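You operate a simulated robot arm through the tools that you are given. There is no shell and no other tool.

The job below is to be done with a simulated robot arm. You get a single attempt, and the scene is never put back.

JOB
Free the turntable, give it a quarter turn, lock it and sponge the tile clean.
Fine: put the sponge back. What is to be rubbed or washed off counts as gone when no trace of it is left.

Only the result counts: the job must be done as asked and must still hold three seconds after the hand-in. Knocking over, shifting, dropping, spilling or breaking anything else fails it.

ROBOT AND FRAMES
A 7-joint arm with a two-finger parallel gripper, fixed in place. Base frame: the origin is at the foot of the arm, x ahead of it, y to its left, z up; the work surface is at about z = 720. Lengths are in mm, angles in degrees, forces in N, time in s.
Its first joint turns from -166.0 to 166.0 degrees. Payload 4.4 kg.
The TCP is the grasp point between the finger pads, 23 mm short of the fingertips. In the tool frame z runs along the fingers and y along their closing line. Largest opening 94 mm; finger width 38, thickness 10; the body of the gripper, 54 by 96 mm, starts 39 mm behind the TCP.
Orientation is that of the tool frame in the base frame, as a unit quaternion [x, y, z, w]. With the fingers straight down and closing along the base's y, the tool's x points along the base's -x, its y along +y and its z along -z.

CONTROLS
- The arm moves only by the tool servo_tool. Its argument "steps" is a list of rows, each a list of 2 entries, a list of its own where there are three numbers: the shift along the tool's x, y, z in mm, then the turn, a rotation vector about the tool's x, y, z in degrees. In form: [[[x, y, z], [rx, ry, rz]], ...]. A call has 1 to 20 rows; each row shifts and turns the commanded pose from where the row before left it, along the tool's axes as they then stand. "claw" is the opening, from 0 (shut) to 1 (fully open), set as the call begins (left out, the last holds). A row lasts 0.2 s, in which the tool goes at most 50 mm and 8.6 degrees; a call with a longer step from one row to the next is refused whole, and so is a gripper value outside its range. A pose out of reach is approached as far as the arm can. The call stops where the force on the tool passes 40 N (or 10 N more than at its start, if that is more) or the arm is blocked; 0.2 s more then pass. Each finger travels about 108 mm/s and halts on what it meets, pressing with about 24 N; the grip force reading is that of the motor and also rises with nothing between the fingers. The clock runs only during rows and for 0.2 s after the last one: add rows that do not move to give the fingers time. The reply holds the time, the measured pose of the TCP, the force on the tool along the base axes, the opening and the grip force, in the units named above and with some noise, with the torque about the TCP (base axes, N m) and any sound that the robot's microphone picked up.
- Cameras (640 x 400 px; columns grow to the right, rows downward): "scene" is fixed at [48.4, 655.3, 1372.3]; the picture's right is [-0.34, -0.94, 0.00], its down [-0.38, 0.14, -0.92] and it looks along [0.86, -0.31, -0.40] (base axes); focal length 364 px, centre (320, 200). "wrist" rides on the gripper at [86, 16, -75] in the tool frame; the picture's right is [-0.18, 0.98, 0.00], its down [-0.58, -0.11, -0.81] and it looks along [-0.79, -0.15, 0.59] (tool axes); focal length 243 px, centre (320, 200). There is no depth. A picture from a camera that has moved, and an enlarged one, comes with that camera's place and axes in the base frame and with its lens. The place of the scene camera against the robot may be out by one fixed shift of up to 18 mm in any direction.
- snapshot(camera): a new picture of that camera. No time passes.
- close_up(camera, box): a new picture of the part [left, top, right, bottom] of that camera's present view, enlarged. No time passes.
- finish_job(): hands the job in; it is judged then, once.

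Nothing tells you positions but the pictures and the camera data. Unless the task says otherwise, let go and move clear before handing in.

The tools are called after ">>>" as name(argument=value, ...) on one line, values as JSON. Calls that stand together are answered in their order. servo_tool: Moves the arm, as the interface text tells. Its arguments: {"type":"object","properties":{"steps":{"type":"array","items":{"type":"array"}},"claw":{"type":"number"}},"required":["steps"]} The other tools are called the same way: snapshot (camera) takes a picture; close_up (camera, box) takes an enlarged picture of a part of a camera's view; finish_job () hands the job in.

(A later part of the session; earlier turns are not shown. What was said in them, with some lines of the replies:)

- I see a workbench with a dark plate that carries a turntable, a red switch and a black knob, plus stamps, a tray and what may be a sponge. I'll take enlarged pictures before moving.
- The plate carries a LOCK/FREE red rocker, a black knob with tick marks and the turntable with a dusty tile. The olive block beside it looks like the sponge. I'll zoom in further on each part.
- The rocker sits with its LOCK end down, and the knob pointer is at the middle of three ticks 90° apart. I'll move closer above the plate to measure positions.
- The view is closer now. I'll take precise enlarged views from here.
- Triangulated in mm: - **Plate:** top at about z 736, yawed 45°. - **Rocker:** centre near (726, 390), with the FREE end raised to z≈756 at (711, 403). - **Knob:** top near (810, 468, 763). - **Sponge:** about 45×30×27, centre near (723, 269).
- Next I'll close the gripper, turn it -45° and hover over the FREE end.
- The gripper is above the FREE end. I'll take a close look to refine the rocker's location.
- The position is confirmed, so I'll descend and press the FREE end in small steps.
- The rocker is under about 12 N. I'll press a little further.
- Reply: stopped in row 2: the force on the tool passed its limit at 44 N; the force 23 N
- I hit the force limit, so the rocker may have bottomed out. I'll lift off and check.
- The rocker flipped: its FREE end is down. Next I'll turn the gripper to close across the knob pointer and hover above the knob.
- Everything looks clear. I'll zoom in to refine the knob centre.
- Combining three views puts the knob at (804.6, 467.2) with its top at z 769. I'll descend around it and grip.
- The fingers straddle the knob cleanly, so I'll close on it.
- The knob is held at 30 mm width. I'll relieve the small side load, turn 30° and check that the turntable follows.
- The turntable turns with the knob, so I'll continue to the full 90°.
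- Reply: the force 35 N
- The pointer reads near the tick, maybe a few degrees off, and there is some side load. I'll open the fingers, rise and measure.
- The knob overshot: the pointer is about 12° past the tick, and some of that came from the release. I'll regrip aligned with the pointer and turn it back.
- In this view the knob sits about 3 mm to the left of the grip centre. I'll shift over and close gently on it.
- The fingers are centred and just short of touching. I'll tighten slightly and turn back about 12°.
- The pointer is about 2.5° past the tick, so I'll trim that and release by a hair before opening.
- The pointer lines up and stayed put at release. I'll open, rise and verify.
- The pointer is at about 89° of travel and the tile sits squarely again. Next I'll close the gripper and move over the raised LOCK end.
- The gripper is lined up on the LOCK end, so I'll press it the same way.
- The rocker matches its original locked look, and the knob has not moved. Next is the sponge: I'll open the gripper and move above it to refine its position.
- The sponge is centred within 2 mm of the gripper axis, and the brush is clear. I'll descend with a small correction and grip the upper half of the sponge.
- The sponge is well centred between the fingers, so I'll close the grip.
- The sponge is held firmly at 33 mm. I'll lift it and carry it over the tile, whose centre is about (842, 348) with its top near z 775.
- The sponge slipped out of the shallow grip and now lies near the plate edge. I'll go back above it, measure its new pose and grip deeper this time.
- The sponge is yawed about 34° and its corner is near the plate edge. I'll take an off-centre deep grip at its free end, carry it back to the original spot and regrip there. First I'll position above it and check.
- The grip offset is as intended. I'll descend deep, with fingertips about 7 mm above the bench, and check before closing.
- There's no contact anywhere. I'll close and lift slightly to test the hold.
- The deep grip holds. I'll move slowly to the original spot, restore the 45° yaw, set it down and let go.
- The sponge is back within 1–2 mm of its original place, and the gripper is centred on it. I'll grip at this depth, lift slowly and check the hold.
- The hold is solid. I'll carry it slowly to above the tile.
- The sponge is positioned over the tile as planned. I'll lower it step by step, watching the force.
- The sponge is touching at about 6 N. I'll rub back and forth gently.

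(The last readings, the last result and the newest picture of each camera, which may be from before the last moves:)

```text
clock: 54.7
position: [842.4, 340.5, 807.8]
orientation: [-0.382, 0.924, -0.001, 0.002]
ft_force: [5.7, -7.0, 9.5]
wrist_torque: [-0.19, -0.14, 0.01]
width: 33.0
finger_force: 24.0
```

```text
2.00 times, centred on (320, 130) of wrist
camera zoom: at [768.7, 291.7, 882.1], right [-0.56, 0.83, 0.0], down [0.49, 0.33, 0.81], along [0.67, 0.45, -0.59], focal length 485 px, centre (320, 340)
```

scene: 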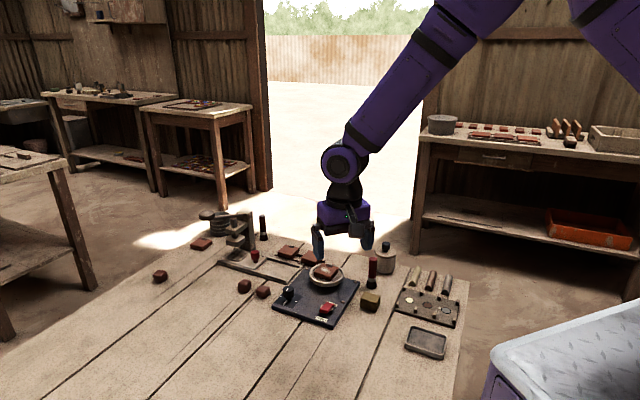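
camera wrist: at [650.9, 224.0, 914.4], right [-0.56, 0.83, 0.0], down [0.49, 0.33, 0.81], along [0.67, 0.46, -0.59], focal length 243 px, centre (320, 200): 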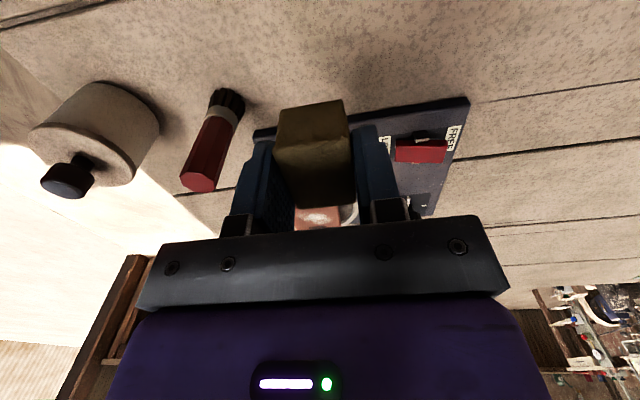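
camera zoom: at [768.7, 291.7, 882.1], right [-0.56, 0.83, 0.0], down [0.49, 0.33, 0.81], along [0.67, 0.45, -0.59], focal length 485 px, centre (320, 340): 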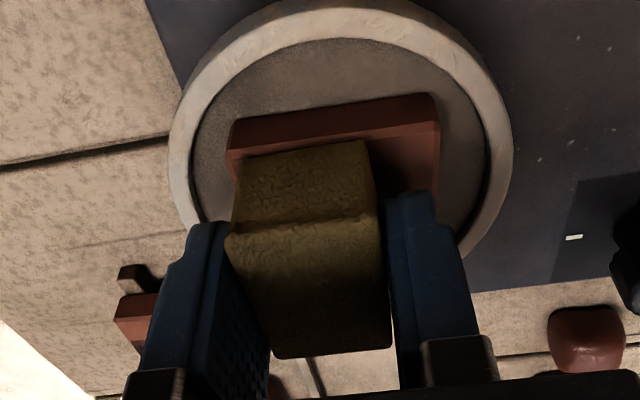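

The tile has stayed put. I'll add strokes with some u variation, then lift and inspect.

>>> servo_tool(steps=[[[-3, -4, 0], [0, 0, 0]], [[-3, -4, 0], [0, 0, 0]], [[0, 5, 0], [0, 0, 0]], [[0, 5, 0], [0, 0, 0]], [[0, 5, 0], [0, 0, 0]], [[0, 4, 0], [0, 0, 0]], [[4, -5, 0], [0, 0, 0]], [[4, -5, 0], [0, 0, 0]], [[0, -5, 0], [0, 0, 0]], [[0, -4, 0], [0, 0, 0]], [[0, 5, 0], [0, 0, 0]], [[0, 5, 0], [0, 0, 0]], [[-2, -2, 0], [0, 0, 0]], [[0, 0, -15], [0, 0, 0]], [[0, 0, -20], [0, 0, 0]], [[20, 0, 0], [0, 0, 0]], [[20, 0, 0], [0, 0, 0]], [[0, 0, 0], [0, 0, 0]]])

>>> close_up(camera="scene", box=[300, 255, 350, 290])

>>> snapshot(camera="wrist")

```text
clock: 58.5
position: [812.6, 314.4, 844.0]
orientation: [-0.382, 0.924, 0.0, 0.0]
ft_force: [0.1, -1.2, 0.6]
wrist_torque: [-0.02, 0.01, 0.05]
width: 32.9
finger_force: 23.7
```

```text
11.43 times, centred on (325, 272) of scene
camera zoom: at [48.4, 655.3, 1372.3], right [-0.34, -0.94, 0.0], down [-0.38, 0.14, -0.92], along [0.86, -0.31, -0.4], focal length 4154 px, centre (263, -629)
```

zoom: 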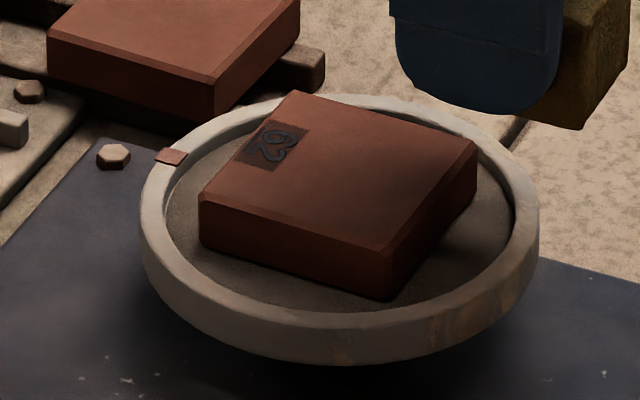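

```text
taken
camera wrist: at [738.8, 264.9, 916.7], right [-0.56, 0.83, 0.0], down [0.49, 0.33, 0.81], along [0.67, 0.46, -0.59], focal length 243 px, centre (320, 200)
```

wrist: 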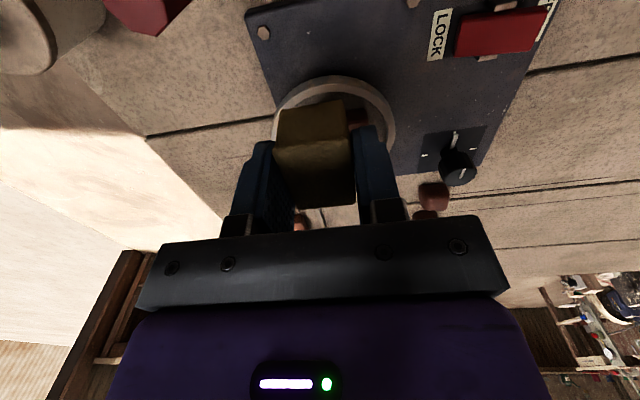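

The tile already looks clean. I'll move the sponge aside, back above its home, and inspect the tile in good light before putting it down.

>>> servo_tool(steps=[[[5, 2, 0], [0, 0, 0]], [[10, 4, 0], [0, 0, 0]], [[12, 4, 0], [0, 0, 0]], [[12, 4, 0], [0, 0, 0]], [[12, 4, 0], [0, 0, 0]], [[12, 4, 0], [0, 0, 0]], [[12, 4, 0], [0, 0, 0]], [[10, 4, 0], [0, 0, 0]], [[7, 3.3, 0], [0, 0, 0]], [[0, 0, 0], [0, 0, 0]]])

>>> close_up(camera="scene", box=[310, 258, 342, 282])

>>> snapshot(camera="wrist")

>>> close_up(camera="scene", box=[330, 240, 410, 320])

```text
clock: 60.7
position: [724.7, 274.4, 842.5]
orientation: [-0.382, 0.924, 0.0, 0.001]
ft_force: [0.2, -0.2, -0.2]
wrist_torque: [0.0, 0.06, 0.0]
width: 33.2
finger_force: 24.0
```

```text
16.00 times, centred on (326, 270) of scene
camera zoom: at [48.4, 655.3, 1372.3], right [-0.34, -0.94, 0.0], down [-0.38, 0.14, -0.92], along [0.86, -0.31, -0.4], focal length 5816 px, centre (224, -920)
```

zoom: 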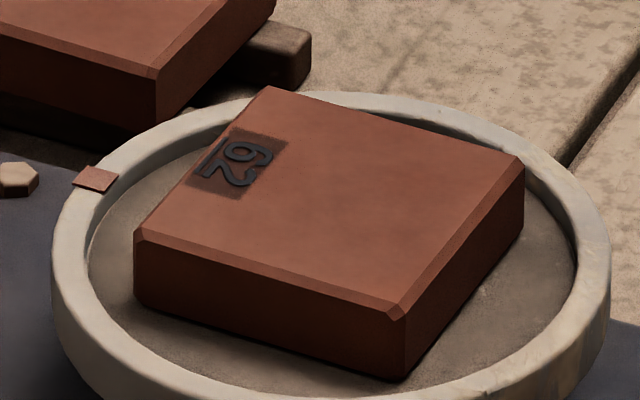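

```text
taken
camera wrist: at [650.9, 224.3, 916.3], right [-0.56, 0.83, 0.0], down [0.49, 0.33, 0.81], along [0.67, 0.46, -0.59], focal length 243 px, centre (320, 200)
```

wrist: 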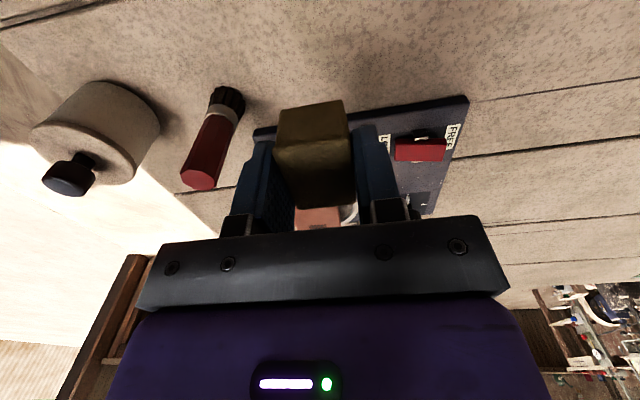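

```text
5.00 times, centred on (370, 280) of scene
camera zoom: at [48.4, 655.3, 1372.3], right [-0.34, -0.94, 0.0], down [-0.38, 0.14, -0.92], along [0.86, -0.31, -0.4], focal length 1817 px, centre (70, -200)
```

zoom: 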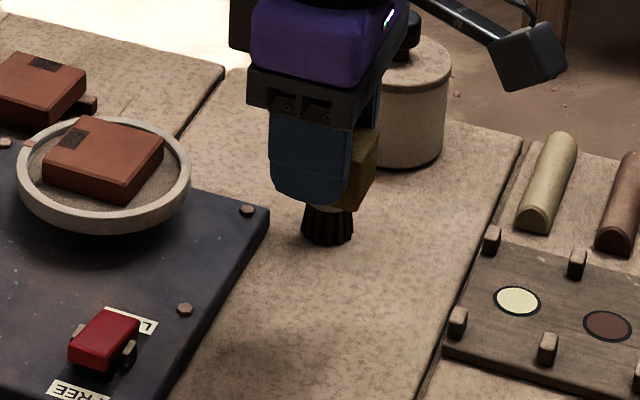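

The tile is spotless and the sponge is above its home. I'll lower it gently to touch the bench.

>>> servo_tool(steps=[[[0, 0, 10], [0, 0, 0]], [[0, 0, 20], [0, 0, 0]], [[0, 0, 20], [0, 0, 0]], [[0, 0, 20], [0, 0, 0]], [[0, 0, 12], [0, 0, 0]], [[0, 0, 6], [0, 0, 0]], [[0, 0, 2], [0, 0, 0]], [[0, 0, 1], [0, 0, 0]], [[0, 0, 0.5], [0, 0, 0]], [[0, 0, 0], [0, 0, 0]]])

>>> close_up(camera="scene", box=[345, 280, 395, 320])

```text
clock: 62.9
position: [724.1, 273.4, 751.0]
orientation: [-0.383, 0.924, 0.001, 0.001]
ft_force: [-0.1, -0.1, 0.4]
wrist_torque: [0.03, 0.02, 0.0]
width: 33.0
finger_force: 23.7
```

```text
10.00 times, centred on (370, 300) of scene
camera zoom: at [48.4, 655.3, 1372.3], right [-0.34, -0.94, 0.0], down [-0.38, 0.14, -0.92], along [0.86, -0.31, -0.4], focal length 3635 px, centre (-180, -800)
```

zoom: 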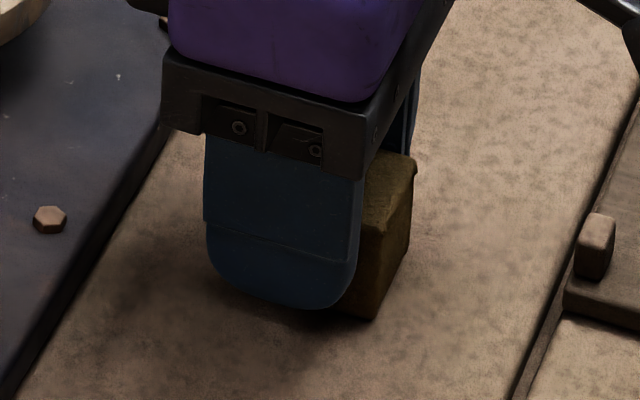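

The sponge is about 1.5 mm above the bench and within 2 mm of its original outline. I'll make a tiny trim, set it down and release.

>>> servo_tool(steps=[[[1, -0.5, 0], [0, 0, 2]], [[0, 0, 0.6], [0, 0, 0]], [[0, 0, 0.6], [0, 0, 0]], [[0, 0, 0], [0, 0, 0]]], claw=0)

>>> servo_tool(steps=[[[0, 0, 0], [0, 0, 0]], [[0, 0, 0], [0, 0, 0]], [[0, 0, 0], [0, 0, 0]], [[0, 0, -10], [0, 0, 0]], [[0, 0, -20], [0, 0, 0]], [[0, 0, -35], [0, 0, 0]], [[0, 0, -35], [0, 0, 0]], [[0, 0, -40], [0, 0, 0]], [[0, 0, 0], [0, 0, 0]]], claw=0.5)

>>> close_up(camera="scene", box=[345, 280, 395, 320])

>>> snapshot(camera="scene")

>>> close_up(camera="scene", box=[260, 240, 380, 340])

```text
clock: 63.9
position: [724.2, 271.7, 751.0]
orientation: [-0.366, 0.93, 0.0, 0.001]
ft_force: [-2.1, -2.1, 14.1]
wrist_torque: [-0.07, 0.09, 0.05]
width: 33.0
finger_force: 23.5
```

```text
clock: 65.9
position: [722.7, 272.9, 889.4]
orientation: [-0.367, 0.93, -0.001, 0.001]
ft_force: [0.2, -0.3, -1.3]
wrist_torque: [-0.03, -0.02, -0.01]
width: 47.2
finger_force: 0.1
```

```text
10.00 times, centred on (370, 300) of scene
camera zoom: at [48.4, 655.3, 1372.3], right [-0.34, -0.94, 0.0], down [-0.38, 0.14, -0.92], along [0.86, -0.31, -0.4], focal length 3635 px, centre (-180, -800)
```

zoom: 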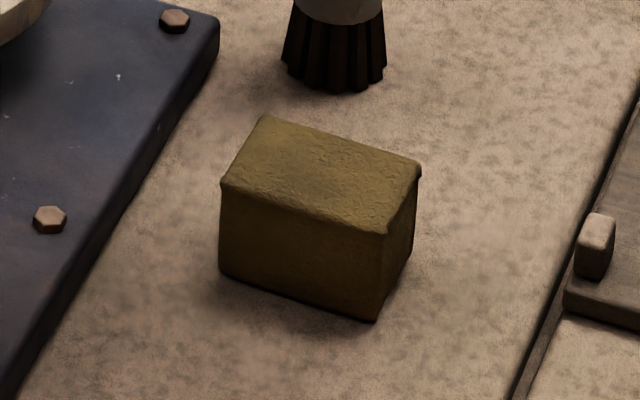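

```text
taken
```

scene: 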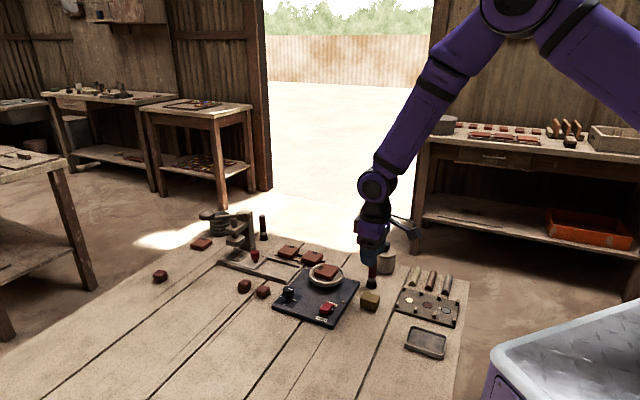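

```text
4.00 times, centred on (320, 290) of scene
camera zoom: at [48.4, 655.3, 1372.3], right [-0.34, -0.94, 0.0], down [-0.38, 0.14, -0.92], along [0.86, -0.31, -0.4], focal length 1454 px, centre (320, -160)
```

zoom: 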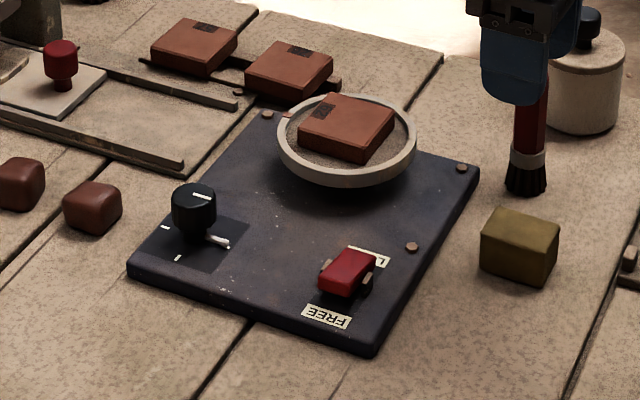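

The sponge is back within about 1 mm, the switch is locked and the knob is on its tick. I'll move clear and do one last check of the tile from the wrist camera.

>>> servo_tool(steps=[[[30, 0, -30], [0, 0, 0]], [[30, 0, -30], [0, 0, 0]], [[30, 0, -30], [0, 0, 0]], [[0, 0, -30], [0, 0, 0]], [[0, 0, 0], [0, 0, 0]]], claw=1)

>>> snapshot(camera="wrist")

>>> close_up(camera="scene", box=[310, 258, 342, 282])

```text
clock: 67.1
position: [657.2, 209.5, 1010.8]
orientation: [-0.366, 0.931, 0.001, 0.001]
ft_force: [0.2, 0.7, 0.0]
wrist_torque: [0.02, 0.04, 0.0]
width: 94.3
finger_force: 0.0
```

```text
taken
camera wrist: at [581.4, 163.9, 1084.0], right [-0.53, 0.84, 0.0], down [0.5, 0.32, 0.81], along [0.68, 0.43, -0.59], focal length 243 px, centre (320, 200)
```

wrist: 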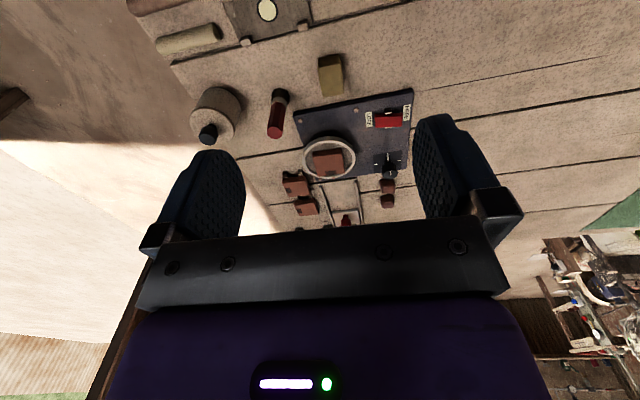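

```text
16.00 times, centred on (326, 270) of scene
camera zoom: at [48.4, 655.3, 1372.3], right [-0.34, -0.94, 0.0], down [-0.38, 0.14, -0.92], along [0.86, -0.31, -0.4], focal length 5816 px, centre (224, -920)
```

zoom: 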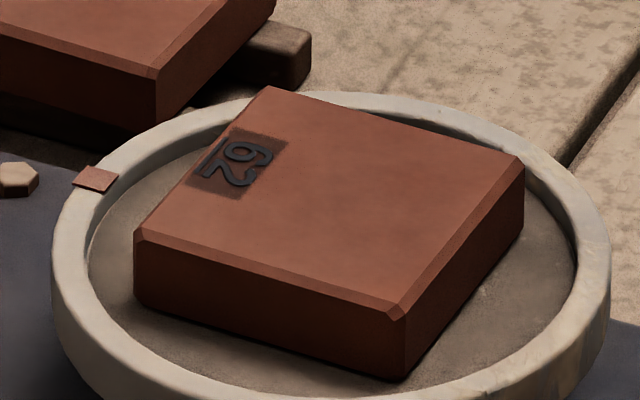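

The tile shows no trace of the white mark, and the turntable sits a quarter turn on and locked. The sponge is back in place and the arm is clear, so I'm handing in.

>>> finish_job()

```text
The job is handed in.
```

The turntable was freed, turned a quarter turn and locked again. The tile is clean, and the sponge is back in its place. I handed the job in with the arm clear and have not seen a verdict.

- **Turn:** the knob overshot by about 12° on the first try, so I regripped it and brought it back. I measured about 89° of travel, with the pointer on its tick and the tile sitting square.
- **Lock:** the switch looks the same as it did in its original locked position.
- **Tile:** close-ups show no trace of the white mark, and the number 62 is still there.
- **Sponge:** it slipped out of my first, shallow grip and landed against or very near the plate edge. I picked it up, set it back on its spot and took a deeper grip for the rubbing. It now lies within about 1 mm of where it started.

The one thing that might count against the result is that slip, since dropping or shifting "anything else" fails the job. In the pictures nothing else was moved.
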